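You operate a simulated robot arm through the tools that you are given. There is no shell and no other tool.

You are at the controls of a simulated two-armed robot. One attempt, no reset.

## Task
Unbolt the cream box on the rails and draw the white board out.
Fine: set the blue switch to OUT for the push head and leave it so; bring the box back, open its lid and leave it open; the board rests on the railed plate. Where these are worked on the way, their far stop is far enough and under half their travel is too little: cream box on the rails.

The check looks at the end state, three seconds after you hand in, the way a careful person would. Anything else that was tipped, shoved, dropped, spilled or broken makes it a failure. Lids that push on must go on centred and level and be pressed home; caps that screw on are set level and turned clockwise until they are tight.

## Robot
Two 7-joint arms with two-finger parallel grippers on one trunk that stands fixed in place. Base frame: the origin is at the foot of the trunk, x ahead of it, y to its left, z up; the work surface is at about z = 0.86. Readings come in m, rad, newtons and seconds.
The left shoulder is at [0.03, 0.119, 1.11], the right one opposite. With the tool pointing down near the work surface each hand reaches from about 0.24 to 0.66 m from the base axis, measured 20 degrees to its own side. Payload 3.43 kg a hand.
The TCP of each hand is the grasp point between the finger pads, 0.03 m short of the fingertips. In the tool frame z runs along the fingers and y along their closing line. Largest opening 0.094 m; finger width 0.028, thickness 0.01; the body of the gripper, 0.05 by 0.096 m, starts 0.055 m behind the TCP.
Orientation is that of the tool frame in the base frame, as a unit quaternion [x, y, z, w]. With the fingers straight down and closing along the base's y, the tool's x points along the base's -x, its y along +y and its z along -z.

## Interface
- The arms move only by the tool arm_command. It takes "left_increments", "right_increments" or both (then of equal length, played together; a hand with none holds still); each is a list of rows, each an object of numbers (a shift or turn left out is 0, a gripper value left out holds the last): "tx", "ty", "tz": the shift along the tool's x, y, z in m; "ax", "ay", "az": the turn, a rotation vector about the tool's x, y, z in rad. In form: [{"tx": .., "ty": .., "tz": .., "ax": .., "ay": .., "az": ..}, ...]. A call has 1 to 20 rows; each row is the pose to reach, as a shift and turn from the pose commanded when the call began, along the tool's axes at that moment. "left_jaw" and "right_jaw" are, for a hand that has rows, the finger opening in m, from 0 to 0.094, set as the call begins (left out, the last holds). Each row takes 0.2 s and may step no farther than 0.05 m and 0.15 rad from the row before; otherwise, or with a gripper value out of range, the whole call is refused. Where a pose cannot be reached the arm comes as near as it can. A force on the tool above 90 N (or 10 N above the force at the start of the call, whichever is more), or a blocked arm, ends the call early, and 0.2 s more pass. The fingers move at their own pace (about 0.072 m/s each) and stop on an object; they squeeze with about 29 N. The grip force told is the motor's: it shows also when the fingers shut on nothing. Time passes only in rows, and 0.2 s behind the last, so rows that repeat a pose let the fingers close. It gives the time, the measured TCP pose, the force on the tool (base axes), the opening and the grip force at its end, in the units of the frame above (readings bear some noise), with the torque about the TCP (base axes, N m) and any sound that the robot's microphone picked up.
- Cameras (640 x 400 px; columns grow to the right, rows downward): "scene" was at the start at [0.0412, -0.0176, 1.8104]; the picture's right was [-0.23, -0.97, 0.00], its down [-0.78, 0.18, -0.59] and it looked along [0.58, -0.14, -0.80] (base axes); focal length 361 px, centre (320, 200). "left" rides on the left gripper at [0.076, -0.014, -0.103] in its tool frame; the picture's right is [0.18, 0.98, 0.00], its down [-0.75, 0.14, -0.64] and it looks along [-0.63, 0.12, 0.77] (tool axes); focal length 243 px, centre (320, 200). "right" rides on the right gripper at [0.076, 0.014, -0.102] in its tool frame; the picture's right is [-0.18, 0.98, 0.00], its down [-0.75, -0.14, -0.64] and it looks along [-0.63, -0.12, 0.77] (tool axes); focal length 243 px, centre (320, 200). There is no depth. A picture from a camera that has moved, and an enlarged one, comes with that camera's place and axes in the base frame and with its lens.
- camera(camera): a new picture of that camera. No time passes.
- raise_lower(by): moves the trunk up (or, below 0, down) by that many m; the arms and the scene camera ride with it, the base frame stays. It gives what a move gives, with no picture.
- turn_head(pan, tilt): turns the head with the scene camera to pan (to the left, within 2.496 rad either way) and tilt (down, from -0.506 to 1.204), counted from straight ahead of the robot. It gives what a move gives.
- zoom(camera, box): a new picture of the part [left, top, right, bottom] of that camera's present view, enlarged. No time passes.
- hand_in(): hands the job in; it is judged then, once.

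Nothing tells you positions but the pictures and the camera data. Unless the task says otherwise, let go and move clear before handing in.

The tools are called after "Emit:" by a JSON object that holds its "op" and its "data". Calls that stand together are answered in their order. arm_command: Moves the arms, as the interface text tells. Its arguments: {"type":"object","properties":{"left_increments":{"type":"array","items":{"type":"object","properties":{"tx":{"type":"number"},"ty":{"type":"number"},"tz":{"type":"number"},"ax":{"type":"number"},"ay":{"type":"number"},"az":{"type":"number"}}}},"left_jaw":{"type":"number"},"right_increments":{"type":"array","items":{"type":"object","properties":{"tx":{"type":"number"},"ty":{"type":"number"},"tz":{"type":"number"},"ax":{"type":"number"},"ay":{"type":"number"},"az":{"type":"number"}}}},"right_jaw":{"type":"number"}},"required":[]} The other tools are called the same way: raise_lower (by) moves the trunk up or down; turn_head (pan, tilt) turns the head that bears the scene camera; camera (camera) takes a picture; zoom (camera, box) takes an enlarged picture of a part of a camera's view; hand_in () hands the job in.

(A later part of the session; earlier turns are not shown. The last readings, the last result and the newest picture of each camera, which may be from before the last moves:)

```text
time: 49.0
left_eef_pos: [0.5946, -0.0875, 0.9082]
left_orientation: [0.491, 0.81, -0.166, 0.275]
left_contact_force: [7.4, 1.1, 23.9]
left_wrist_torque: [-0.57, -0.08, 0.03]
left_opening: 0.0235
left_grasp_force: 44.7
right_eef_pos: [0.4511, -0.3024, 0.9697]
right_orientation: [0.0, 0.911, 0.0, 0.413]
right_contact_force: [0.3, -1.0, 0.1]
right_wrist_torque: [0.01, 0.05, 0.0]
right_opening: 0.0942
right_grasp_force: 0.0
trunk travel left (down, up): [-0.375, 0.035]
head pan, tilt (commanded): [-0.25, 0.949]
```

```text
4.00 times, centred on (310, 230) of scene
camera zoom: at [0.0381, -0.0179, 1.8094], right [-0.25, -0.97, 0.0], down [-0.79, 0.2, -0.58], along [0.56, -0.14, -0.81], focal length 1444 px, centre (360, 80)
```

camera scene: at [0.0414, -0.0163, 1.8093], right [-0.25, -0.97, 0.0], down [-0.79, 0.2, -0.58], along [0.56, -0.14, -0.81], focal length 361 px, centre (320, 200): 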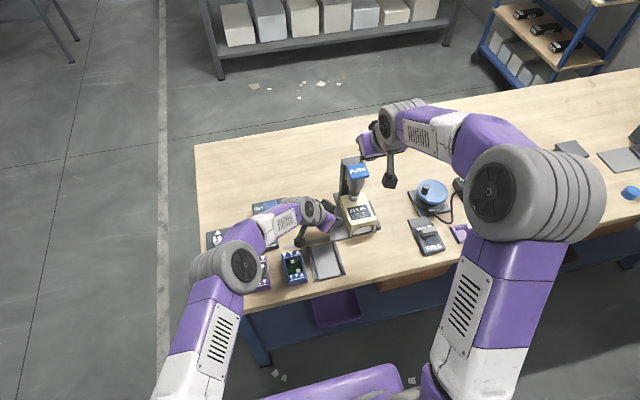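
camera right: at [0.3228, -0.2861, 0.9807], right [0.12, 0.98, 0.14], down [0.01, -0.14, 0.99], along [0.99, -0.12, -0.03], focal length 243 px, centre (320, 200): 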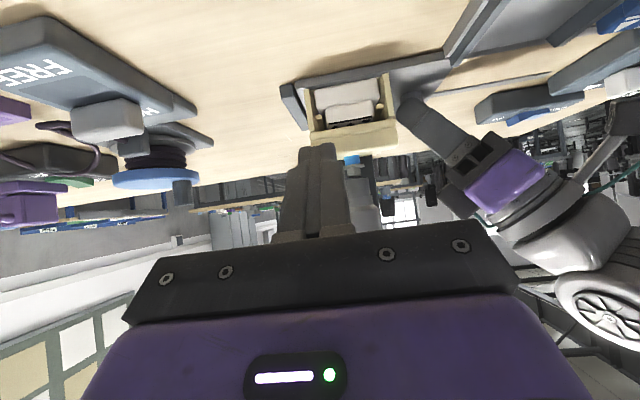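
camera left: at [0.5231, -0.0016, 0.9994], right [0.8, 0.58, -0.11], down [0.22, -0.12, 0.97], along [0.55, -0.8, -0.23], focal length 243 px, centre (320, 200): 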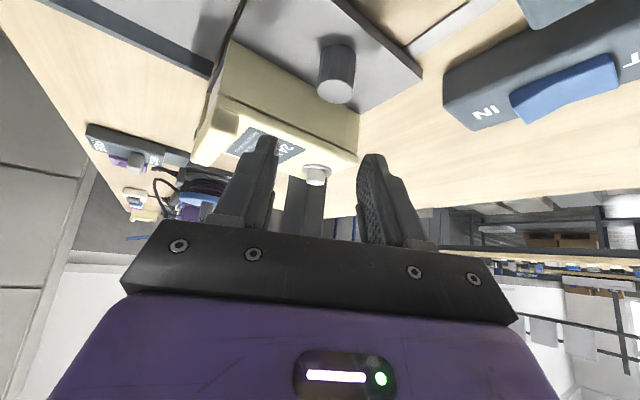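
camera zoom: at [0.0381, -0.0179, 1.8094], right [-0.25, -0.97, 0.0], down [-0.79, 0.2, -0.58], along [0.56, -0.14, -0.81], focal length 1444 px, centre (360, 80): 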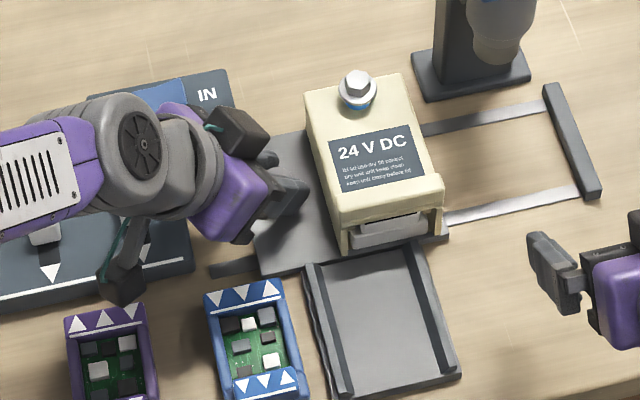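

About 2.5 cm remain to the starting position. I'll go on and watch for the home stop.

Emit:
{"op": "arm_command", "data": {"left_increments": [{"tx": 0.0056, "ty": 0.0037, "tz": -0.0043}, {"tx": 0.0106, "ty": 0.0069, "tz": -0.0081}, {"tx": 0.0134, "ty": 0.0088, "tz": -0.0102}, {"tx": 0.0134, "ty": 0.0088, "tz": -0.0102}]}}

Emit:
{"op": "zoom", "data": {"camera": "scene", "box": [270, 190, 350, 280]}}

```text
time: 50.0
left_eef_pos: [0.594, -0.0698, 0.9089]
left_orientation: [0.491, 0.81, -0.165, 0.275]
left_contact_force: [5.6, 1.3, 23.9]
left_wrist_torque: [-0.87, -0.12, 0.14]
left_opening: 0.0239
left_grasp_force: 45.4
right_eef_pos: [0.4511, -0.302, 0.9698]
right_orientation: [0.0, 0.911, 0.0, 0.413]
right_contact_force: [0.4, -0.2, 0.6]
right_wrist_torque: [0.0, -0.02, -0.01]
right_opening: 0.0939
right_grasp_force: 0.0
trunk travel left (down, up): [-0.375, 0.035]
head pan, tilt (commanded): [-0.25, 0.949]
```

```text
4.44 times, centred on (310, 235) of scene
camera zoom: at [0.0381, -0.018, 1.8094], right [-0.25, -0.97, 0.0], down [-0.79, 0.2, -0.58], along [0.56, -0.14, -0.81], focal length 1604 px, centre (364, 44)
```

zoom: 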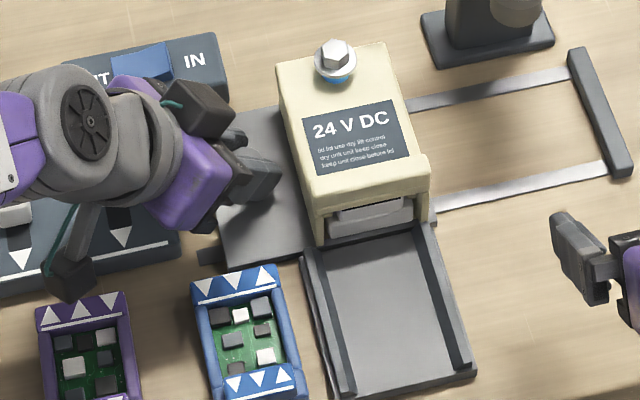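

By comparison with the first picture, about 6 mm remain. I'll creep to home.

Emit:
{"op": "arm_command", "data": {"left_increments": [{"tx": 0.0021, "ty": 0.0014, "tz": -0.0016}, {"tx": 0.0042, "ty": 0.0028, "tz": -0.0032}, {"tx": 0.0056, "ty": 0.0037, "tz": -0.0043}, {"tx": 0.0056, "ty": 0.0037, "tz": -0.0043}]}}

Emit:
{"op": "zoom", "data": {"camera": "scene", "box": [270, 190, 350, 280]}}

```text
time: 51.0
left_eef_pos: [0.5943, -0.0634, 0.9087]
left_orientation: [0.492, 0.809, -0.166, 0.275]
left_contact_force: [10.7, -6.8, 21.7]
left_wrist_torque: [0.05, 0.32, -0.06]
left_opening: 0.0235
left_grasp_force: 45.2
right_eef_pos: [0.4508, -0.304, 0.9681]
right_orientation: [0.0, 0.911, 0.001, 0.412]
right_contact_force: [-0.1, 0.1, 1.5]
right_wrist_torque: [0.02, 0.01, 0.02]
right_opening: 0.094
right_grasp_force: 0.1
trunk travel left (down, up): [-0.375, 0.035]
head pan, tilt (commanded): [-0.25, 0.949]
```

```text
4.44 times, centred on (310, 235) of scene
camera zoom: at [0.0394, -0.0196, 1.8093], right [-0.25, -0.97, 0.0], down [-0.79, 0.2, -0.58], along [0.56, -0.14, -0.81], focal length 1604 px, centre (364, 44)
```

zoom: 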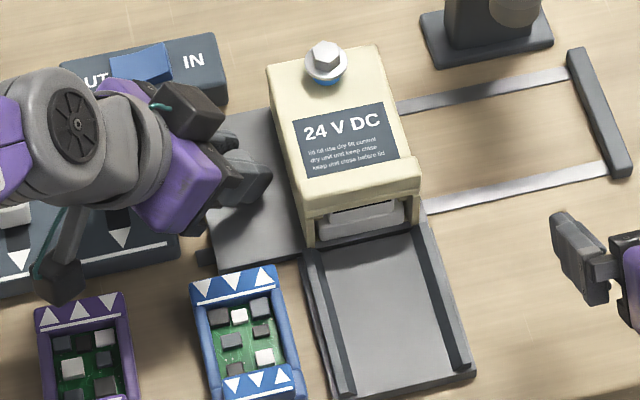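

The box is back at its starting position and just touching the home stop. I'll nudge slightly to be sure, then release the knob.

Emit:
{"op": "arm_command", "data": {"left_increments": [{"tx": 0.0014, "ty": 0.0009, "tz": -0.0011}, {"tx": 0.0021, "ty": 0.0014, "tz": -0.0016}, {"tx": 0.0021, "ty": 0.0014, "tz": -0.0016}]}}

```text
time: 51.8
left_eef_pos: [0.5943, -0.0637, 0.9094]
left_orientation: [0.492, 0.809, -0.168, 0.275]
left_contact_force: [10.1, -18.1, 16.6]
left_wrist_torque: [-0.5, -0.66, 0.05]
left_opening: 0.0237
left_grasp_force: 45.2
right_eef_pos: [0.4509, -0.3051, 0.9672]
right_orientation: [0.0, 0.911, 0.001, 0.411]
right_contact_force: [0.0, -1.0, 0.8]
right_wrist_torque: [0.01, -0.01, 0.02]
right_opening: 0.0941
right_grasp_force: 0.1
trunk travel left (down, up): [-0.375, 0.035]
head pan, tilt (commanded): [-0.25, 0.949]
```

Home stop confirmed. I'll open the left fingers and lift straight off the knob.

Emit:
{"op": "arm_command", "data": {"left_increments": [{"tz": 0.0}, {"tz": 0.0}, {"tx": -0.006, "tz": -0.008}, {"tx": -0.0182, "tz": -0.0239}, {"tx": -0.0363, "tz": -0.0478}, {"tx": -0.0545, "tz": -0.0716}, {"tx": -0.0545, "tz": -0.0716}], "left_jaw": 0.044}}

Emit:
{"op": "camera", "data": {"camera": "scene"}}

Emit:
{"op": "camera", "data": {"camera": "left"}}

Emit:
{"op": "camera", "data": {"camera": "right"}}

```text
time: 53.4
left_eef_pos: [0.5954, -0.0592, 0.9969]
left_orientation: [0.492, 0.81, -0.166, 0.272]
left_contact_force: [0.2, -0.2, -0.4]
left_wrist_torque: [0.03, 0.0, -0.04]
left_opening: 0.0442
left_grasp_force: 0.1
right_eef_pos: [0.4511, -0.3025, 0.9688]
right_orientation: [0.0, 0.911, 0.001, 0.412]
right_contact_force: [0.1, -0.1, -1.1]
right_wrist_torque: [0.02, 0.04, 0.02]
right_opening: 0.0941
right_grasp_force: 0.1
trunk travel left (down, up): [-0.375, 0.035]
head pan, tilt (commanded): [-0.25, 0.949]
```

```text
taken
camera scene: at [0.0406, -0.0186, 1.8092], right [-0.25, -0.97, 0.0], down [-0.79, 0.2, -0.58], along [0.56, -0.14, -0.81], focal length 361 px, centre (320, 200)
```

scene: 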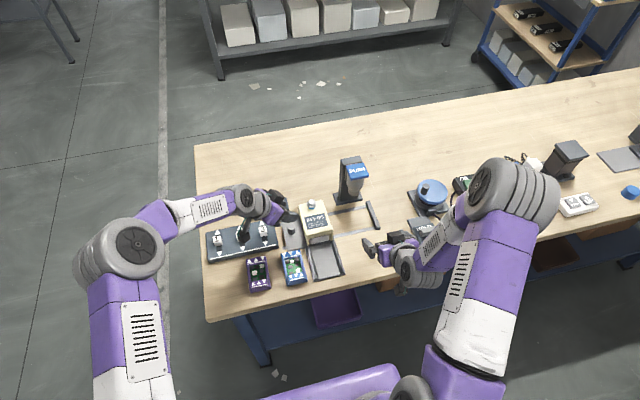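

```text
taken
camera left: at [0.5261, 0.0432, 1.0314], right [0.8, 0.58, -0.11], down [0.22, -0.12, 0.97], along [0.55, -0.8, -0.23], focal length 243 px, centre (320, 200)
```

left: 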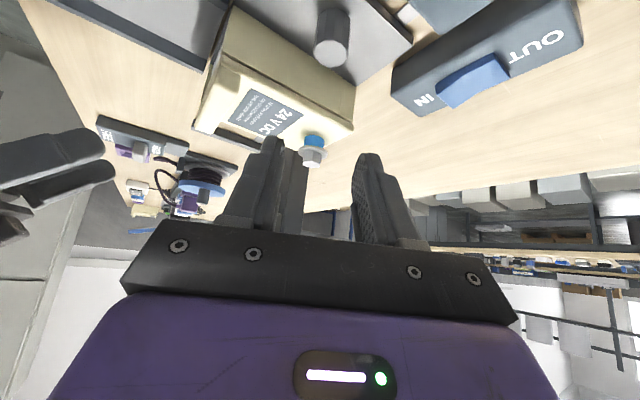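

```text
taken
camera right: at [0.3239, -0.2886, 0.9797], right [0.12, 0.98, 0.14], down [0.02, -0.14, 0.99], along [0.99, -0.12, -0.03], focal length 243 px, centre (320, 200)
```

right: 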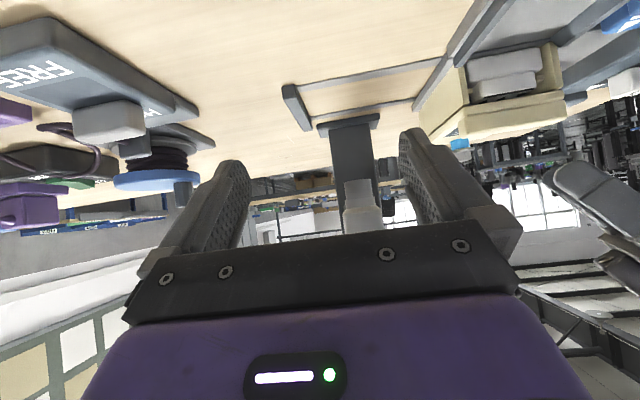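

Now I'll study the lid and how it hinges.

Emit:
{"op": "zoom", "data": {"camera": "left", "box": [170, 0, 370, 170]}}

Emit:
{"op": "zoom", "data": {"camera": "right", "box": [400, 20, 600, 160]}}

Emit:
{"op": "zoom", "data": {"camera": "scene", "box": [285, 190, 345, 250]}}

```text
2.35 times, centred on (270, 85) of left
camera zoom: at [0.5261, 0.0432, 1.0314], right [0.8, 0.58, -0.11], down [0.22, -0.12, 0.97], along [0.55, -0.8, -0.23], focal length 571 px, centre (438, 471)
```

zoom: 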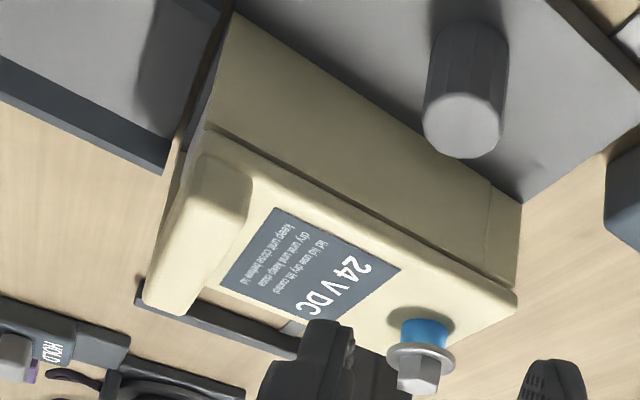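

```text
2.86 times, centred on (500, 90) of right
camera zoom: at [0.3239, -0.2886, 0.9797], right [0.12, 0.98, 0.14], down [0.02, -0.14, 0.99], along [0.99, -0.12, -0.03], focal length 693 px, centre (-194, 514)
```

zoom: 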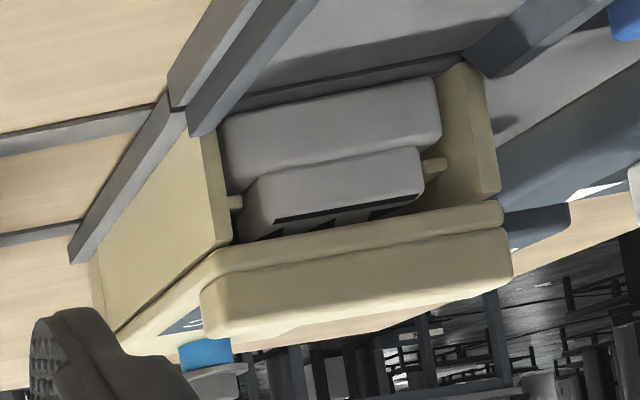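

```text
6.67 times, centred on (315, 220) of scene
camera zoom: at [0.0406, -0.0186, 1.8092], right [-0.25, -0.97, 0.0], down [-0.79, 0.2, -0.58], along [0.56, -0.14, -0.81], focal length 2406 px, centre (353, 67)
```

zoom: 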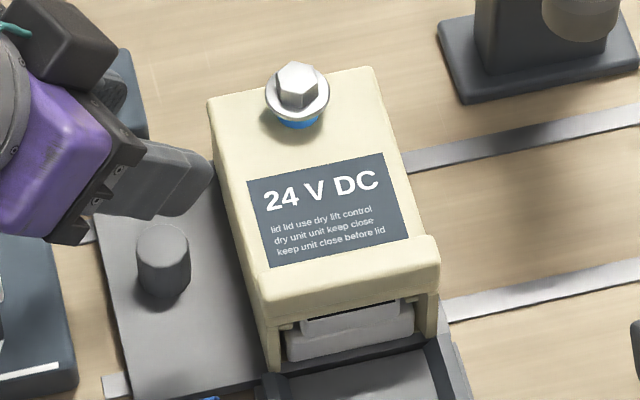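

The lid is a slab with a raised lip along its front edge (x about 0.54–0.56, z about 0.925–0.938, y about -0.19 to -0.11), hinged at the rear. I'll clear the left arm away and bring the right hand above the lip to grip it by its two ends.

Emit:
{"op": "arm_command", "data": {"left_increments": [{"tx": 0.0196, "ty": 0.0006, "tz": -0.0358}, {"tx": 0.0391, "ty": 0.0012, "tz": -0.0716}, {"tx": 0.0587, "ty": 0.0018, "tz": -0.1075}, {"tx": 0.0783, "ty": 0.0023, "tz": -0.1433}, {"tx": 0.0978, "ty": 0.0029, "tz": -0.1791}, {"tx": 0.1174, "ty": 0.0035, "tz": -0.2149}, {"tx": 0.1174, "ty": 0.0035, "tz": -0.2149}], "right_increments": [{"tx": -0.0231, "tz": -0.0073, "ty": 0.0}, {"tx": -0.0463, "tz": -0.0146, "ty": 0.02, "ay": 0.09}, {"tx": -0.0694, "tz": -0.0219, "ty": 0.055, "ay": 0.18}, {"tx": -0.0926, "tz": -0.0292, "ty": 0.09, "ay": 0.27}, {"tx": -0.1157, "tz": -0.0365, "ty": 0.12, "ay": 0.36}, {"tx": -0.1157, "tz": -0.0365, "ty": 0.1425, "ay": 0.45}, {"tx": -0.1157, "tz": -0.0365, "ty": 0.1425, "ay": 0.45}], "right_jaw": 0.094}}

Emit:
{"op": "camera", "data": {"camera": "right"}}

Emit:
{"op": "camera", "data": {"camera": "scene"}}

```text
time: 55.0
left_eef_pos: [0.4936, 0.1401, 1.0958]
left_orientation: [0.492, 0.81, -0.165, 0.272]
left_contact_force: [0.8, -0.2, -0.3]
left_wrist_torque: [0.0, 0.0, 0.0]
left_opening: 0.0441
left_grasp_force: 0.1
right_eef_pos: [0.4997, -0.1606, 1.078]
right_orientation: [0.0, 0.98, 0.001, 0.197]
right_contact_force: [0.4, 0.5, 0.3]
right_wrist_torque: [0.02, 0.02, -0.04]
right_opening: 0.094
right_grasp_force: 0.1
trunk travel left (down, up): [-0.375, 0.035]
head pan, tilt (commanded): [-0.25, 0.949]
```

```text
taken
camera right: at [0.39, -0.1481, 1.1444], right [0.17, 0.98, 0.07], down [0.45, -0.14, 0.88], along [0.88, -0.12, -0.46], focal length 243 px, centre (320, 200)
```

right: 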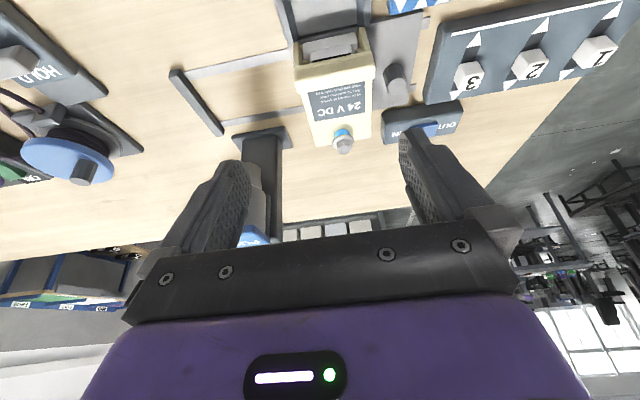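

```text
taken
camera scene: at [0.0408, -0.0202, 1.8092], right [-0.25, -0.97, 0.0], down [-0.79, 0.2, -0.58], along [0.56, -0.14, -0.81], focal length 361 px, centre (320, 200)
```

scene: 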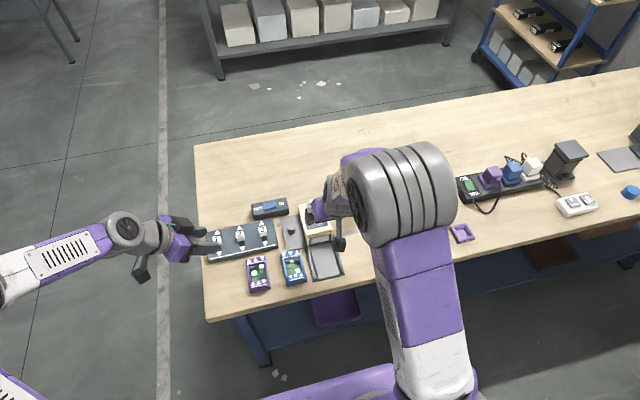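

Emit:
{"op": "zoom", "data": {"camera": "right", "box": [270, 10, 420, 170]}}

```text
2.50 times, centred on (345, 90) of right
camera zoom: at [0.39, -0.1481, 1.1444], right [0.17, 0.98, 0.07], down [0.45, -0.14, 0.88], along [0.88, -0.12, -0.46], focal length 606 px, centre (258, 475)
```

zoom: 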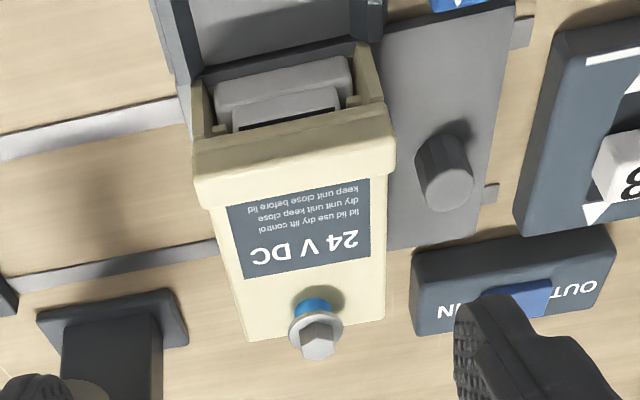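

The lip is slightly wider than the lid slab, centred near (0.543, -0.146), and about 0.077 wide, so it fits between the open fingers. I'll descend to just above it and check alignment.

Emit:
{"op": "arm_command", "data": {"right_increments": [{"tx": 0.004, "ty": 0.0146, "tz": 0.03}, {"tx": 0.008, "ty": 0.0146, "tz": 0.06}, {"tx": 0.011, "ty": 0.0146, "tz": 0.085}, {"tx": 0.0127, "ty": 0.0146, "tz": 0.1}, {"tx": 0.0127, "ty": 0.0146, "tz": 0.1}]}}

Emit:
{"op": "camera", "data": {"camera": "right"}}

Emit:
{"op": "zoom", "data": {"camera": "scene", "box": [280, 180, 380, 280]}}

```text
time: 56.2
left_eef_pos: [0.4935, 0.1417, 1.0962]
left_orientation: [0.492, 0.81, -0.166, 0.273]
left_contact_force: [-0.5, 0.2, 0.1]
left_wrist_torque: [0.0, 0.01, -0.02]
left_opening: 0.0439
left_grasp_force: 0.1
right_eef_pos: [0.526, -0.1467, 0.9811]
right_orientation: [-0.001, 0.98, 0.0, 0.198]
right_contact_force: [0.0, 0.3, 0.6]
right_wrist_torque: [0.0, -0.02, 0.01]
right_opening: 0.0941
right_grasp_force: 0.1
trunk travel left (down, up): [-0.375, 0.035]
head pan, tilt (commanded): [-0.25, 0.949]
```

```text
taken
camera right: at [0.4161, -0.1323, 1.0482], right [0.17, 0.98, 0.07], down [0.44, -0.14, 0.88], along [0.88, -0.12, -0.46], focal length 243 px, centre (320, 200)
```

right: 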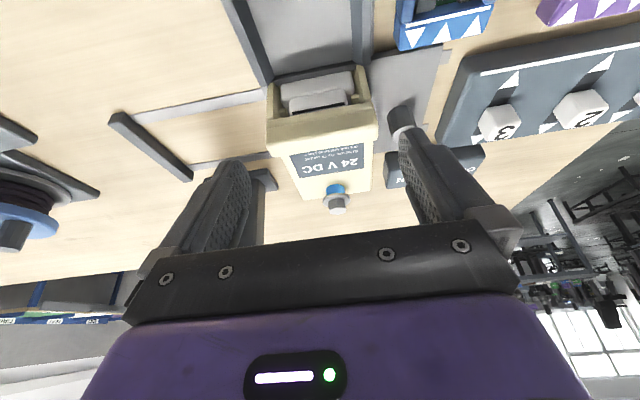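

```text
4.00 times, centred on (330, 230) of scene
camera zoom: at [0.0397, -0.0184, 1.8093], right [-0.25, -0.97, 0.0], down [-0.79, 0.2, -0.58], along [0.56, -0.14, -0.81], focal length 1444 px, centre (280, 80)
```

zoom: 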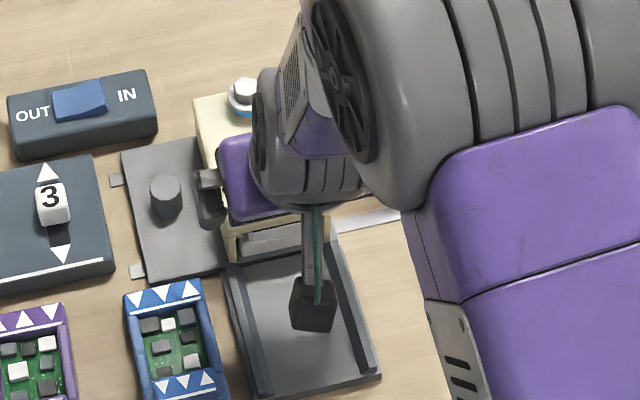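

Emit:
{"op": "zoom", "data": {"camera": "right", "box": [240, 50, 410, 170]}}

```text
3.33 times, centred on (325, 110) of right
camera zoom: at [0.4161, -0.1323, 1.0482], right [0.17, 0.98, 0.07], down [0.44, -0.14, 0.88], along [0.88, -0.12, -0.46], focal length 809 px, centre (303, 500)
```

zoom: 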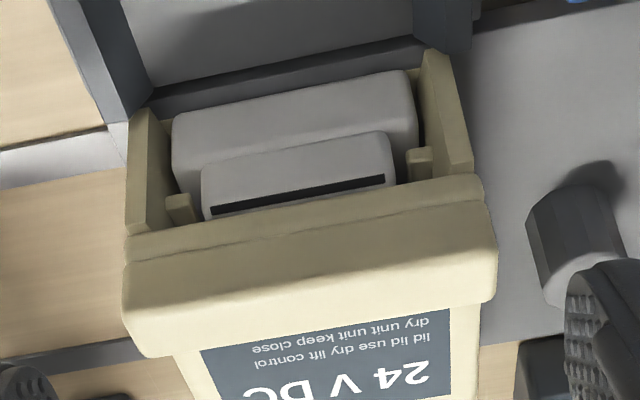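

The lip is centred near y = -0.145. I'll lower the fingers to either side of it.

Emit:
{"op": "arm_command", "data": {"right_increments": [{"tx": 0.0013, "ty": 0.002, "tz": 0.0125}, {"tx": 0.0026, "ty": 0.002, "tz": 0.025}, {"tx": 0.0035, "ty": 0.002, "tz": 0.034}, {"tx": 0.0039, "ty": 0.002, "tz": 0.0375}, {"tx": 0.0039, "ty": 0.002, "tz": 0.0375}]}}

Emit:
{"op": "zoom", "data": {"camera": "right", "box": [160, 30, 480, 240]}}

```text
time: 57.4
left_eef_pos: [0.4942, 0.1402, 1.0948]
left_orientation: [0.491, 0.81, -0.165, 0.273]
left_contact_force: [0.5, 0.3, -0.4]
left_wrist_torque: [0.05, 0.0, -0.03]
left_opening: 0.0442
left_grasp_force: 0.1
right_eef_pos: [0.538, -0.1444, 0.9469]
right_orientation: [0.0, 0.98, 0.0, 0.198]
right_contact_force: [0.5, -0.2, 0.1]
right_wrist_torque: [-0.01, 0.01, 0.0]
right_opening: 0.094
right_grasp_force: 0.1
trunk travel left (down, up): [-0.375, 0.035]
head pan, tilt (commanded): [-0.25, 0.949]
```

```text
1.90 times, centred on (320, 135) of right
camera zoom: at [0.4279, -0.1299, 1.0124], right [0.17, 0.98, 0.07], down [0.44, -0.14, 0.88], along [0.88, -0.12, -0.46], focal length 462 px, centre (320, 324)
```

zoom: 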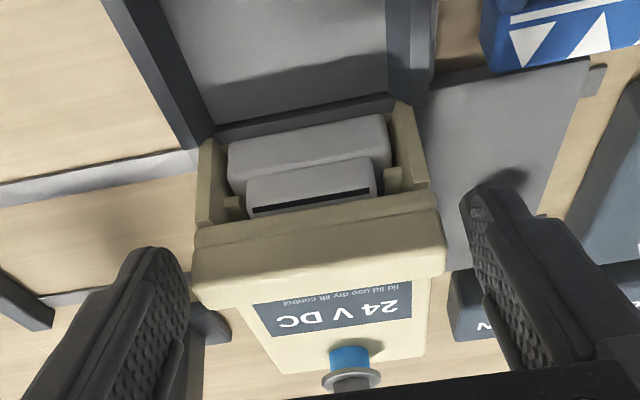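

The fingers straddle the lip evenly. I'll close on its ends.

Emit:
{"op": "arm_command", "data": {"right_increments": [{"tz": 0.0}, {"tz": 0.0}, {"tz": 0.0}], "right_jaw": 0.06}}

Emit:
{"op": "zoom", "data": {"camera": "right", "box": [160, 30, 480, 240]}}

```text
time: 58.2
left_eef_pos: [0.4931, 0.1425, 1.0963]
left_orientation: [0.492, 0.81, -0.166, 0.273]
left_contact_force: [0.0, 0.4, -0.1]
left_wrist_torque: [0.0, 0.02, 0.0]
left_opening: 0.0441
left_grasp_force: 0.0
right_eef_pos: [0.5382, -0.1451, 0.9466]
right_orientation: [0.0, 0.98, 0.0, 0.199]
right_contact_force: [0.2, -5.0, 0.0]
right_wrist_torque: [-1.0, -0.02, -0.27]
right_opening: 0.078
right_grasp_force: 44.9
trunk travel left (down, up): [-0.375, 0.035]
head pan, tilt (commanded): [-0.25, 0.949]
```

```text
1.90 times, centred on (320, 135) of right
camera zoom: at [0.4279, -0.1308, 1.0123], right [0.17, 0.98, 0.07], down [0.44, -0.14, 0.88], along [0.88, -0.12, -0.46], focal length 462 px, centre (320, 324)
```

zoom: 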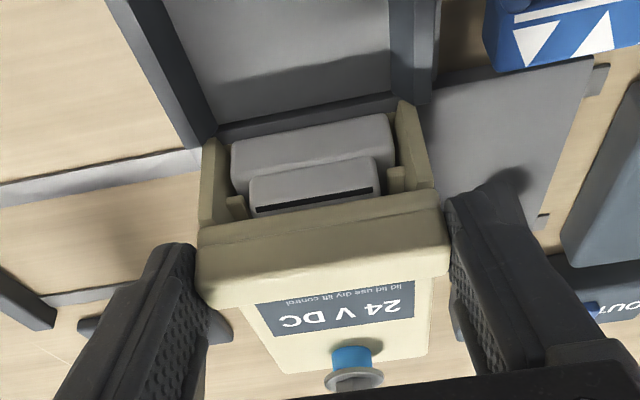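

Gripped at 78 mm. I'll start lifting the lip along an arc about the rear hinge, gently at first.

Emit:
{"op": "arm_command", "data": {"right_increments": [{"tx": -0.0031, "tz": -0.0045}, {"tx": -0.0061, "tz": -0.0089}, {"tx": -0.0096, "tz": -0.013}, {"tx": -0.0131, "tz": -0.0171}, {"tx": -0.0131, "tz": -0.0171}]}}

Emit:
{"op": "zoom", "data": {"camera": "right", "box": [160, 30, 480, 240]}}

```text
time: 59.4
left_eef_pos: [0.4954, 0.1406, 1.0943]
left_orientation: [0.492, 0.81, -0.166, 0.271]
left_contact_force: [0.9, -0.1, -0.2]
left_wrist_torque: [0.0, 0.0, 0.01]
left_opening: 0.0439
left_grasp_force: 0.0
right_eef_pos: [0.5431, -0.1441, 0.9639]
right_orientation: [0.0, 0.981, 0.001, 0.193]
right_contact_force: [-1.9, -3.3, -38.7]
right_wrist_torque: [0.01, 0.3, -0.12]
right_opening: 0.0781
right_grasp_force: 44.9
trunk travel left (down, up): [-0.375, 0.035]
head pan, tilt (commanded): [-0.25, 0.949]
```

```text
1.90 times, centred on (320, 135) of right
camera zoom: at [0.4331, -0.1309, 1.0298], right [0.17, 0.98, 0.07], down [0.45, -0.14, 0.88], along [0.87, -0.12, -0.47], focal length 462 px, centre (320, 324)
```

zoom: 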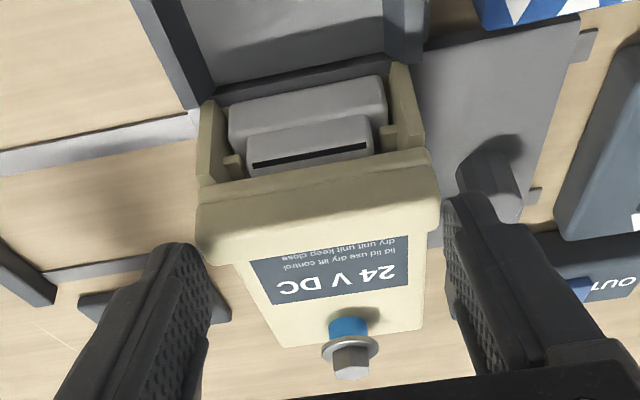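

The fingers slid up along the lip with about 39 N and the lid did not lift. I'll lower again, release, and look closely at how this lid is made before using any force.

Emit:
{"op": "arm_command", "data": {"right_increments": [{"tx": 0.004, "tz": 0.0092}, {"tx": 0.004, "tz": 0.0092}, {"tx": 0.004, "tz": 0.0092}]}}

Emit:
{"op": "zoom", "data": {"camera": "right", "box": [240, 60, 400, 200]}}

```text
time: 60.2
left_eef_pos: [0.49, 0.1405, 1.0973]
left_orientation: [0.492, 0.809, -0.165, 0.274]
left_contact_force: [-0.9, 0.1, -0.8]
left_wrist_torque: [-0.03, 0.0, -0.01]
left_opening: 0.0439
left_grasp_force: 0.0
right_eef_pos: [0.5459, -0.1457, 0.9637]
right_orientation: [0.001, 0.978, 0.001, 0.207]
right_contact_force: [0.6, -9.8, 32.6]
right_wrist_torque: [-0.27, 0.14, 0.36]
right_opening: 0.0779
right_grasp_force: 45.4
trunk travel left (down, up): [-0.375, 0.035]
head pan, tilt (commanded): [-0.25, 0.949]
```

```text
2.86 times, centred on (320, 130) of right
camera zoom: at [0.4347, -0.1309, 1.0269], right [0.17, 0.98, 0.07], down [0.43, -0.14, 0.89], along [0.89, -0.12, -0.45], focal length 693 px, centre (320, 400)
```

zoom: 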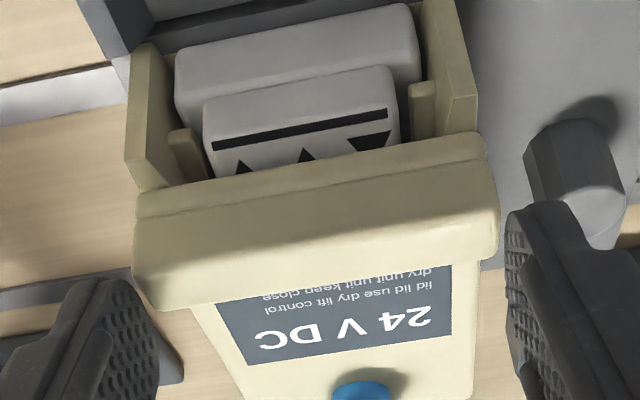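

Emit:
{"op": "arm_command", "data": {"right_increments": [{"tx": -0.004, "tz": -0.0092}, {"tx": -0.004, "tz": -0.0092}, {"tx": -0.012, "tz": -0.03}, {"tx": -0.024, "tz": -0.06}, {"tx": -0.024, "tz": -0.06}], "right_jaw": 0.094}}

Emit:
{"op": "zoom", "data": {"camera": "right", "box": [220, 0, 420, 170]}}

Emit:
{"op": "camera", "data": {"camera": "left"}}

```text
time: 61.4
left_eef_pos: [0.4946, 0.1412, 1.0951]
left_orientation: [0.491, 0.81, -0.165, 0.273]
left_contact_force: [0.4, -0.1, -0.9]
left_wrist_torque: [-0.02, 0.02, -0.02]
left_opening: 0.0437
left_grasp_force: 0.1
right_eef_pos: [0.5422, -0.1446, 1.0217]
right_orientation: [0.0, 0.98, -0.001, 0.198]
right_contact_force: [0.5, 0.1, -0.5]
right_wrist_torque: [0.01, 0.01, 0.01]
right_opening: 0.0939
right_grasp_force: 0.0
trunk travel left (down, up): [-0.375, 0.035]
head pan, tilt (commanded): [-0.25, 0.949]
```

```text
2.35 times, centred on (320, 85) of right
camera zoom: at [0.4326, -0.1294, 1.0879], right [0.17, 0.98, 0.07], down [0.45, -0.14, 0.88], along [0.88, -0.12, -0.46], focal length 571 px, centre (320, 471)
```

zoom: 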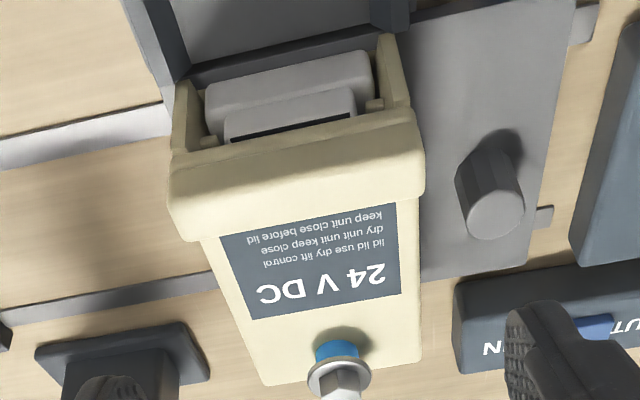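

```text
taken
camera left: at [0.4263, 0.2432, 1.1308], right [0.8, 0.58, -0.11], down [0.22, -0.12, 0.97], along [0.55, -0.8, -0.23], focal length 243 px, centre (320, 200)
```

left: 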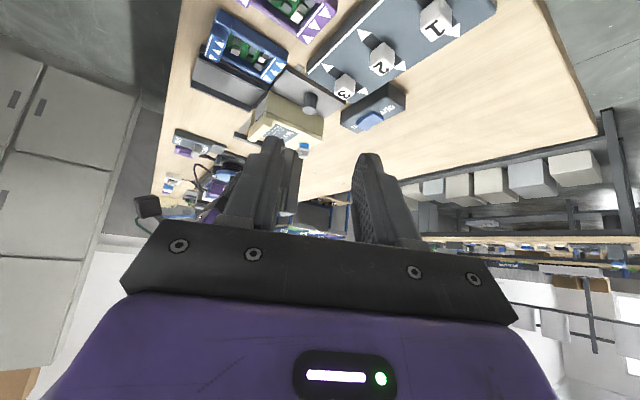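

Emit:
{"op": "zoom", "data": {"camera": "left", "box": [230, 80, 340, 160]}}

Emit:
{"op": "zoom", "data": {"camera": "right", "box": [290, 110, 400, 180]}}

```text
5.00 times, centred on (285, 120) of left
camera zoom: at [0.4263, 0.2432, 1.1308], right [0.8, 0.58, -0.11], down [0.22, -0.12, 0.97], along [0.55, -0.8, -0.23], focal length 1213 px, centre (495, 600)
```

zoom: 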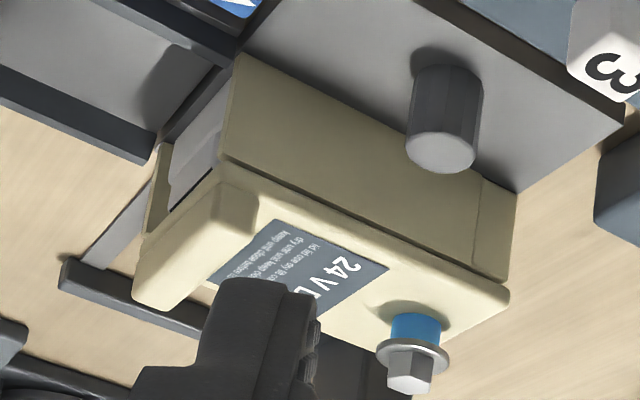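

```text
5.71 times, centred on (345, 145) of right
camera zoom: at [0.4326, -0.1294, 1.0879], right [0.17, 0.98, 0.07], down [0.45, -0.14, 0.88], along [0.88, -0.12, -0.46], focal length 1386 px, centre (177, 514)
```

zoom: 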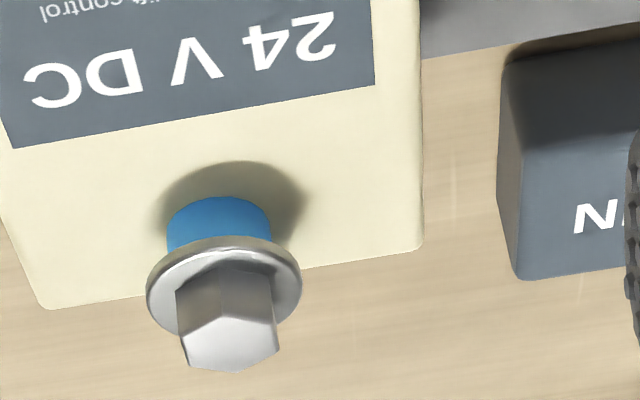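

The lid still looks fully closed. I'll take a low front view, level with the lid's underside, to see how the lid is held.

Emit:
{"op": "arm_command", "data": {"right_increments": [{"tx": 0.037, "tz": -0.0156}, {"tx": 0.074, "tz": -0.0311, "ty": -0.02}, {"tx": 0.0939, "tz": -0.0397, "ty": -0.055, "ay": -0.09}, {"tx": 0.1036, "tz": -0.0167, "ty": -0.09, "ay": -0.18}, {"tx": 0.1133, "tz": 0.0063, "ty": -0.12, "ay": -0.27}, {"tx": 0.123, "tz": 0.0293, "ty": -0.1354, "ay": -0.36}, {"tx": 0.1328, "tz": 0.0524, "ty": -0.1354, "ay": -0.45}, {"tx": 0.1328, "tz": 0.0524, "ty": -0.1354, "ay": -0.45}], "right_jaw": 0.0}}

Emit:
{"op": "camera", "data": {"camera": "right"}}

Emit:
{"op": "zoom", "data": {"camera": "right", "box": [360, 60, 560, 220]}}

```text
time: 63.2
left_eef_pos: [0.4931, 0.1415, 1.0962]
left_orientation: [0.492, 0.81, -0.166, 0.273]
left_contact_force: [0.7, -0.3, 0.2]
left_wrist_torque: [0.02, 0.03, -0.03]
left_opening: 0.044
left_grasp_force: 0.0
right_eef_pos: [0.4396, -0.2791, 0.9227]
right_orientation: [0.0, 0.91, 0.0, 0.414]
right_contact_force: [-0.4, 0.4, 1.1]
right_wrist_torque: [0.01, 0.02, 0.01]
right_opening: 0.0
right_grasp_force: 29.0
trunk travel left (down, up): [-0.375, 0.035]
head pan, tilt (commanded): [-0.25, 0.949]
```

```text
taken
camera right: at [0.3123, -0.2661, 0.9335], right [0.12, 0.98, 0.14], down [0.01, -0.14, 0.99], along [0.99, -0.12, -0.03], focal length 243 px, centre (320, 200)
```

right: 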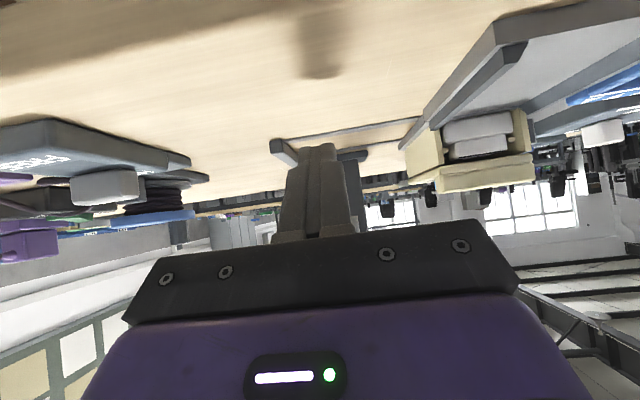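

```text
2.50 times, centred on (460, 140) of right
camera zoom: at [0.3123, -0.2661, 0.9335], right [0.12, 0.98, 0.14], down [0.01, -0.14, 0.99], along [0.99, -0.12, -0.03], focal length 606 px, centre (-30, 350)
```

zoom: 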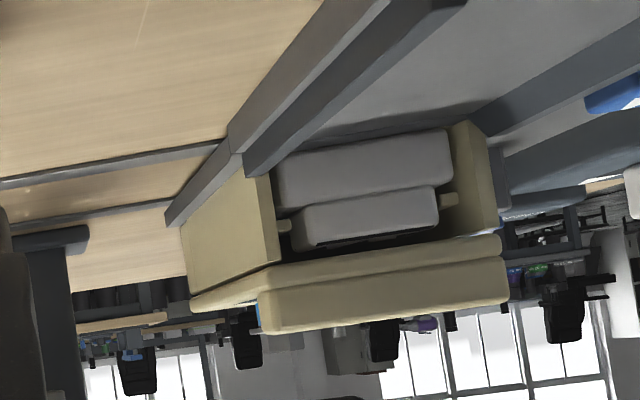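

Emit:
{"op": "zoom", "data": {"camera": "right", "box": [400, 100, 550, 205]}}

Emit:
{"op": "arm_command", "data": {"right_increments": [{"tx": 0.012, "tz": 0.0105}, {"tx": 0.018, "tz": 0.0158}, {"tx": 0.018, "tz": 0.0158}]}}

Emit:
{"op": "zoom", "data": {"camera": "right", "box": [400, 100, 550, 205]}}

```text
3.81 times, centred on (475, 152) of right
camera zoom: at [0.3123, -0.2661, 0.9335], right [0.12, 0.98, 0.14], down [0.01, -0.14, 0.99], along [0.99, -0.12, -0.03], focal length 924 px, centre (-270, 381)
```

zoom: 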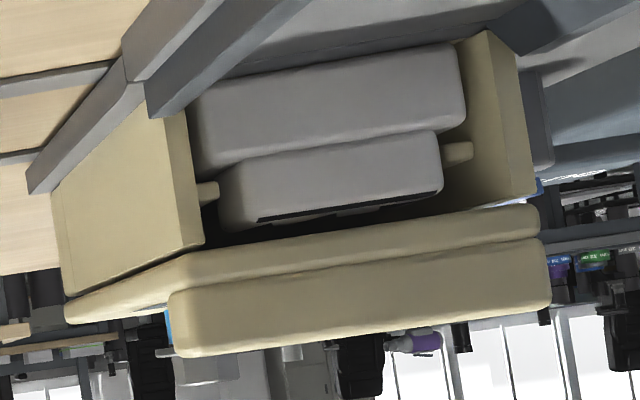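

```text
time: 64.0
left_eef_pos: [0.4948, 0.1408, 1.0964]
left_orientation: [0.491, 0.81, -0.166, 0.273]
left_contact_force: [0.2, 0.2, 0.6]
left_wrist_torque: [0.02, -0.02, -0.01]
left_opening: 0.0441
left_grasp_force: 0.1
right_eef_pos: [0.4412, -0.2805, 0.8988]
right_orientation: [0.0, 0.911, 0.0, 0.412]
right_contact_force: [0.5, 0.0, -0.6]
right_wrist_torque: [-0.03, 0.02, 0.0]
right_opening: 0.0001
right_grasp_force: 29.3
trunk travel left (down, up): [-0.375, 0.035]
head pan, tilt (commanded): [-0.25, 0.949]
```

```text
3.81 times, centred on (475, 152) of right
camera zoom: at [0.3126, -0.2656, 0.9094], right [0.12, 0.98, 0.14], down [0.02, -0.14, 0.99], along [0.99, -0.12, -0.03], focal length 924 px, centre (-270, 381)
```

zoom: 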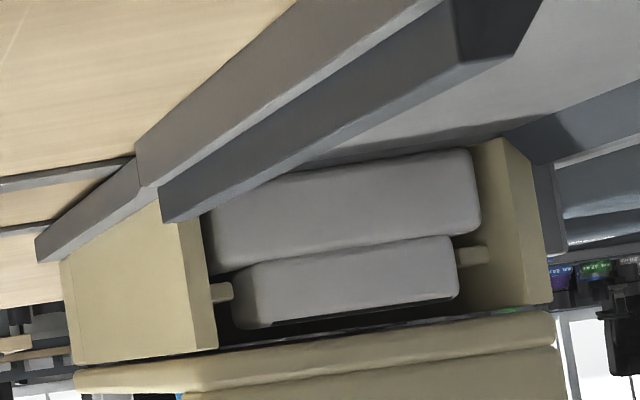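

There seems to be a thin gap under the lid at the front. I'll go back to the exact earlier camera pose and compare it with the picture from before my lift attempt.

Emit:
{"op": "arm_command", "data": {"right_increments": [{"tx": -0.02, "ty": -0.007, "tz": -0.013}, {"tx": -0.04, "ty": -0.014, "tz": -0.026}, {"tx": -0.0591, "ty": -0.022, "tz": -0.0388}, {"tx": -0.0591, "ty": -0.022, "tz": -0.0388}]}}

Emit:
{"op": "zoom", "data": {"camera": "right", "box": [400, 20, 600, 160]}}

Emit:
{"op": "zoom", "data": {"camera": "scene", "box": [285, 190, 345, 250]}}

```text
time: 65.0
left_eef_pos: [0.4941, 0.1415, 1.0952]
left_orientation: [0.493, 0.81, -0.166, 0.273]
left_contact_force: [-1.0, -1.2, 0.3]
left_wrist_torque: [-0.04, 0.02, 0.02]
left_opening: 0.0441
left_grasp_force: 0.0
right_eef_pos: [0.4505, -0.3017, 0.9685]
right_orientation: [0.0, 0.912, 0.0, 0.411]
right_contact_force: [-0.3, -1.0, -0.1]
right_wrist_torque: [-0.01, -0.05, 0.0]
right_opening: 0.0
right_grasp_force: 29.3
trunk travel left (down, up): [-0.375, 0.035]
head pan, tilt (commanded): [-0.25, 0.949]
```

```text
2.86 times, centred on (500, 90) of right
camera zoom: at [0.3226, -0.2874, 0.9794], right [0.12, 0.98, 0.14], down [0.02, -0.14, 0.99], along [0.99, -0.12, -0.03], focal length 693 px, centre (-194, 514)
```

zoom: 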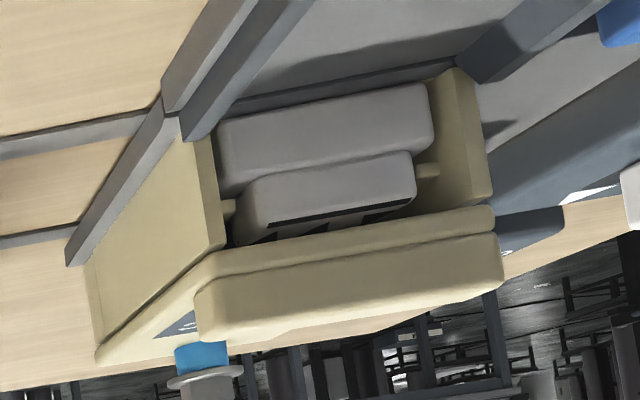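

```text
6.67 times, centred on (315, 220) of scene
camera zoom: at [0.0405, -0.0187, 1.8093], right [-0.25, -0.97, 0.0], down [-0.79, 0.2, -0.58], along [0.56, -0.14, -0.81], focal length 2406 px, centre (353, 67)
```

zoom: 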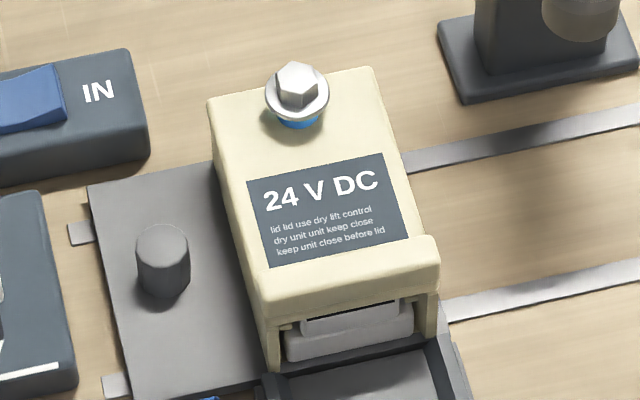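

The lid is unchanged. It may slide rather than hinge, so I'll first test it gently by pushing on the front of the lip with the closed right fingers.

Emit:
{"op": "arm_command", "data": {"right_increments": [{"tx": -0.03, "ty": 0.01, "tz": -0.02}, {"tx": -0.0497, "ty": 0.05, "tz": -0.02, "ay": 0.1}, {"tx": -0.0497, "ty": 0.09, "tz": -0.01, "ay": 0.22}, {"tx": -0.0497, "ty": 0.13, "tz": 0.0, "ay": 0.34}, {"tx": -0.0497, "ty": 0.1567, "tz": 0.0089, "ay": 0.45}, {"tx": -0.0497, "ty": 0.1567, "tz": 0.0089, "ay": 0.45}]}}

Emit:
{"op": "camera", "data": {"camera": "right"}}

```text
time: 66.4
left_eef_pos: [0.4951, 0.1402, 1.0977]
left_orientation: [0.492, 0.81, -0.165, 0.273]
left_contact_force: [0.4, -0.3, 0.6]
left_wrist_torque: [0.0, 0.01, 0.0]
left_opening: 0.0442
left_grasp_force: 0.2
right_eef_pos: [0.4912, -0.1447, 1.0001]
right_orientation: [0.0, 0.98, 0.0, 0.198]
right_contact_force: [0.9, -0.1, -0.1]
right_wrist_torque: [-0.01, 0.0, -0.02]
right_opening: 0.0
right_grasp_force: 28.0
trunk travel left (down, up): [-0.375, 0.035]
head pan, tilt (commanded): [-0.25, 0.949]
```

```text
taken
camera right: at [0.3802, -0.1307, 1.0652], right [0.17, 0.98, 0.07], down [0.44, -0.14, 0.88], along [0.88, -0.12, -0.46], focal length 243 px, centre (320, 200)
```

right: 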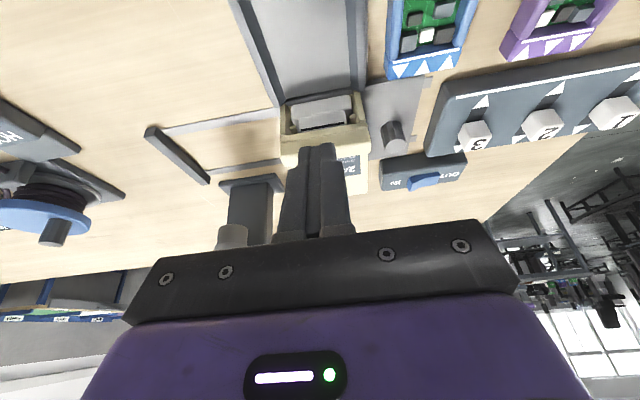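

Emit:
{"op": "arm_command", "data": {"right_increments": [{"tx": 0.006, "tz": 0.0192}, {"tx": 0.0119, "tz": 0.0384}, {"tx": 0.0027, "tz": 0.0423}, {"tx": -0.0028, "tz": 0.0446}, {"tx": -0.0028, "tz": 0.0446}]}}

Emit:
{"op": "zoom", "data": {"camera": "right", "box": [240, 50, 400, 200]}}

```text
time: 67.6
left_eef_pos: [0.4937, 0.1417, 1.0951]
left_orientation: [0.491, 0.81, -0.166, 0.273]
left_contact_force: [0.4, 0.4, 0.3]
left_wrist_torque: [0.01, 0.0, 0.02]
left_opening: 0.0439
left_grasp_force: 0.1
right_eef_pos: [0.5097, -0.1447, 0.9598]
right_orientation: [0.0, 0.98, 0.0, 0.198]
right_contact_force: [0.7, -0.7, 0.7]
right_wrist_torque: [0.01, 0.0, -0.02]
right_opening: 0.0
right_grasp_force: 29.4
trunk travel left (down, up): [-0.375, 0.035]
head pan, tilt (commanded): [-0.25, 0.949]
```

```text
2.67 times, centred on (320, 125) of right
camera zoom: at [0.3996, -0.1302, 1.0251], right [0.17, 0.98, 0.07], down [0.44, -0.14, 0.88], along [0.88, -0.12, -0.46], focal length 647 px, centre (320, 400)
```

zoom: 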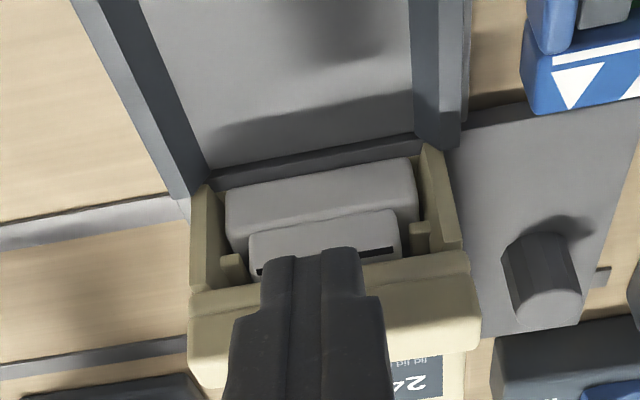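

Emit:
{"op": "arm_command", "data": {"right_increments": [{"tx": -0.0018, "tz": 0.0008}, {"tx": -0.0037, "tz": 0.0016}, {"tx": -0.0055, "tz": 0.0023}, {"tx": -0.0055, "tz": 0.0023}]}}

```text
time: 68.6
left_eef_pos: [0.4937, 0.1409, 1.0962]
left_orientation: [0.492, 0.81, -0.166, 0.273]
left_contact_force: [-0.8, -0.8, 0.1]
left_wrist_torque: [-0.01, 0.03, 0.0]
left_opening: 0.0441
left_grasp_force: 0.1
right_eef_pos: [0.515, -0.1442, 0.9585]
right_orientation: [0.0, 0.98, 0.0, 0.199]
right_contact_force: [0.1, 0.4, -0.2]
right_wrist_torque: [-0.02, 0.01, 0.02]
right_opening: 0.0
right_grasp_force: 29.4
trunk travel left (down, up): [-0.375, 0.035]
head pan, tilt (commanded): [-0.25, 0.949]
```

Emit:
{"op": "arm_command", "data": {"right_increments": [{"tx": -0.0018, "tz": 0.0008}, {"tx": -0.0037, "tz": 0.0016}, {"tx": -0.0055, "tz": 0.0023}, {"tx": -0.0055, "tz": 0.0023}]}}

Emit:
{"op": "zoom", "data": {"camera": "right", "box": [240, 50, 400, 200]}}

```text
time: 69.6
left_eef_pos: [0.4938, 0.1418, 1.0965]
left_orientation: [0.492, 0.81, -0.165, 0.272]
left_contact_force: [0.1, -0.3, 0.2]
left_wrist_torque: [-0.04, 0.0, -0.01]
left_opening: 0.0439
left_grasp_force: 0.2
right_eef_pos: [0.5229, -0.1437, 0.9601]
right_orientation: [0.0, 0.98, -0.001, 0.199]
right_contact_force: [-0.4, 0.5, 3.6]
right_wrist_torque: [-0.04, -0.01, 0.0]
right_opening: 0.0
right_grasp_force: 29.3
trunk travel left (down, up): [-0.375, 0.035]
head pan, tilt (commanded): [-0.25, 0.949]
```

```text
2.67 times, centred on (320, 125) of right
camera zoom: at [0.4115, -0.1304, 1.0255], right [0.17, 0.98, 0.07], down [0.44, -0.14, 0.89], along [0.88, -0.12, -0.46], focal length 647 px, centre (320, 400)
```

zoom: 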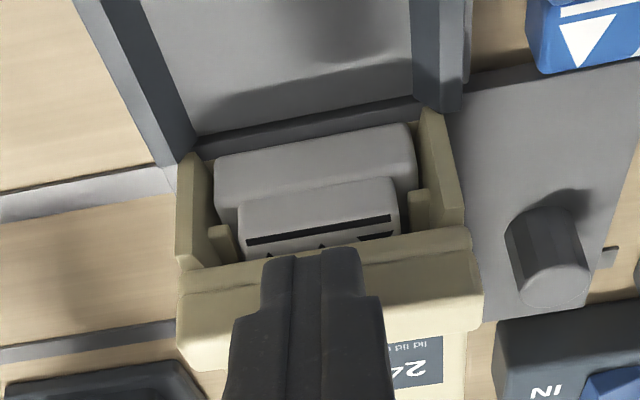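

The fingertip landed on top of the lip's front edge. I'll step back, lower a centimetre and push again.

Emit:
{"op": "arm_command", "data": {"right_increments": [{"tx": 0.0092, "tz": -0.0039}, {"tx": 0.0166, "tz": -0.007}, {"tx": 0.0212, "tz": 0.0041}, {"tx": 0.0212, "tz": 0.0041}, {"tx": 0.012, "tz": 0.008}, {"tx": 0.0083, "tz": 0.0095}, {"tx": 0.0083, "tz": 0.0095}]}}

Emit:
{"op": "zoom", "data": {"camera": "right", "box": [240, 50, 400, 200]}}

```text
time: 71.2
left_eef_pos: [0.4936, 0.1414, 1.0961]
left_orientation: [0.492, 0.811, -0.165, 0.272]
left_contact_force: [-0.3, 0.2, -0.1]
left_wrist_torque: [0.0, 0.01, -0.01]
left_opening: 0.044
left_grasp_force: 0.0
right_eef_pos: [0.5172, -0.144, 0.9464]
right_orientation: [0.0, 0.98, 0.0, 0.199]
right_contact_force: [-1.2, -0.1, -1.0]
right_wrist_torque: [0.02, 0.06, 0.02]
right_opening: 0.0
right_grasp_force: 29.1
trunk travel left (down, up): [-0.375, 0.035]
head pan, tilt (commanded): [-0.25, 0.949]
```

```text
2.67 times, centred on (320, 125) of right
camera zoom: at [0.4069, -0.1305, 1.013], right [0.17, 0.98, 0.07], down [0.44, -0.14, 0.88], along [0.88, -0.12, -0.46], focal length 647 px, centre (320, 400)
```

zoom: 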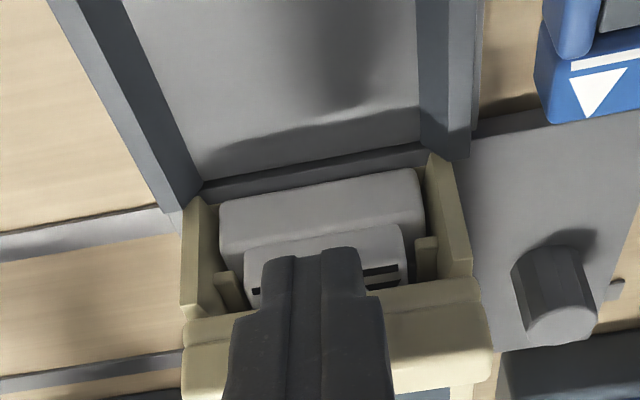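

Emit:
{"op": "arm_command", "data": {"right_increments": [{"tx": -0.0018, "tz": 0.0008}, {"tx": -0.0037, "tz": 0.0016}, {"tx": -0.0055, "tz": 0.0023}, {"tx": -0.0055, "tz": 0.0023}]}}

Emit:
{"op": "zoom", "data": {"camera": "right", "box": [240, 50, 400, 200]}}

```text
time: 72.2
left_eef_pos: [0.4946, 0.141, 1.0961]
left_orientation: [0.491, 0.81, -0.165, 0.273]
left_contact_force: [-0.1, 0.0, 0.0]
left_wrist_torque: [-0.01, -0.02, 0.01]
left_opening: 0.0441
left_grasp_force: 0.0
right_eef_pos: [0.524, -0.1453, 0.9477]
right_orientation: [-0.001, 0.98, 0.0, 0.199]
right_contact_force: [-0.9, 0.4, 1.2]
right_wrist_torque: [0.03, 0.01, -0.01]
right_opening: 0.0001
right_grasp_force: 28.8
trunk travel left (down, up): [-0.375, 0.035]
head pan, tilt (commanded): [-0.25, 0.949]
```

```text
2.67 times, centred on (320, 125) of right
camera zoom: at [0.4133, -0.1307, 1.0134], right [0.17, 0.98, 0.07], down [0.44, -0.14, 0.89], along [0.88, -0.12, -0.46], focal length 647 px, centre (320, 400)
```

zoom: 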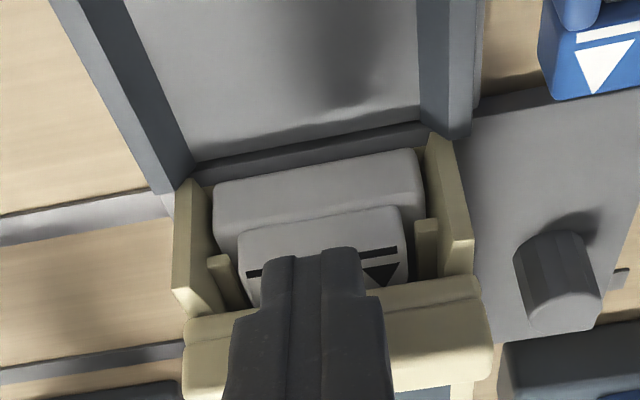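

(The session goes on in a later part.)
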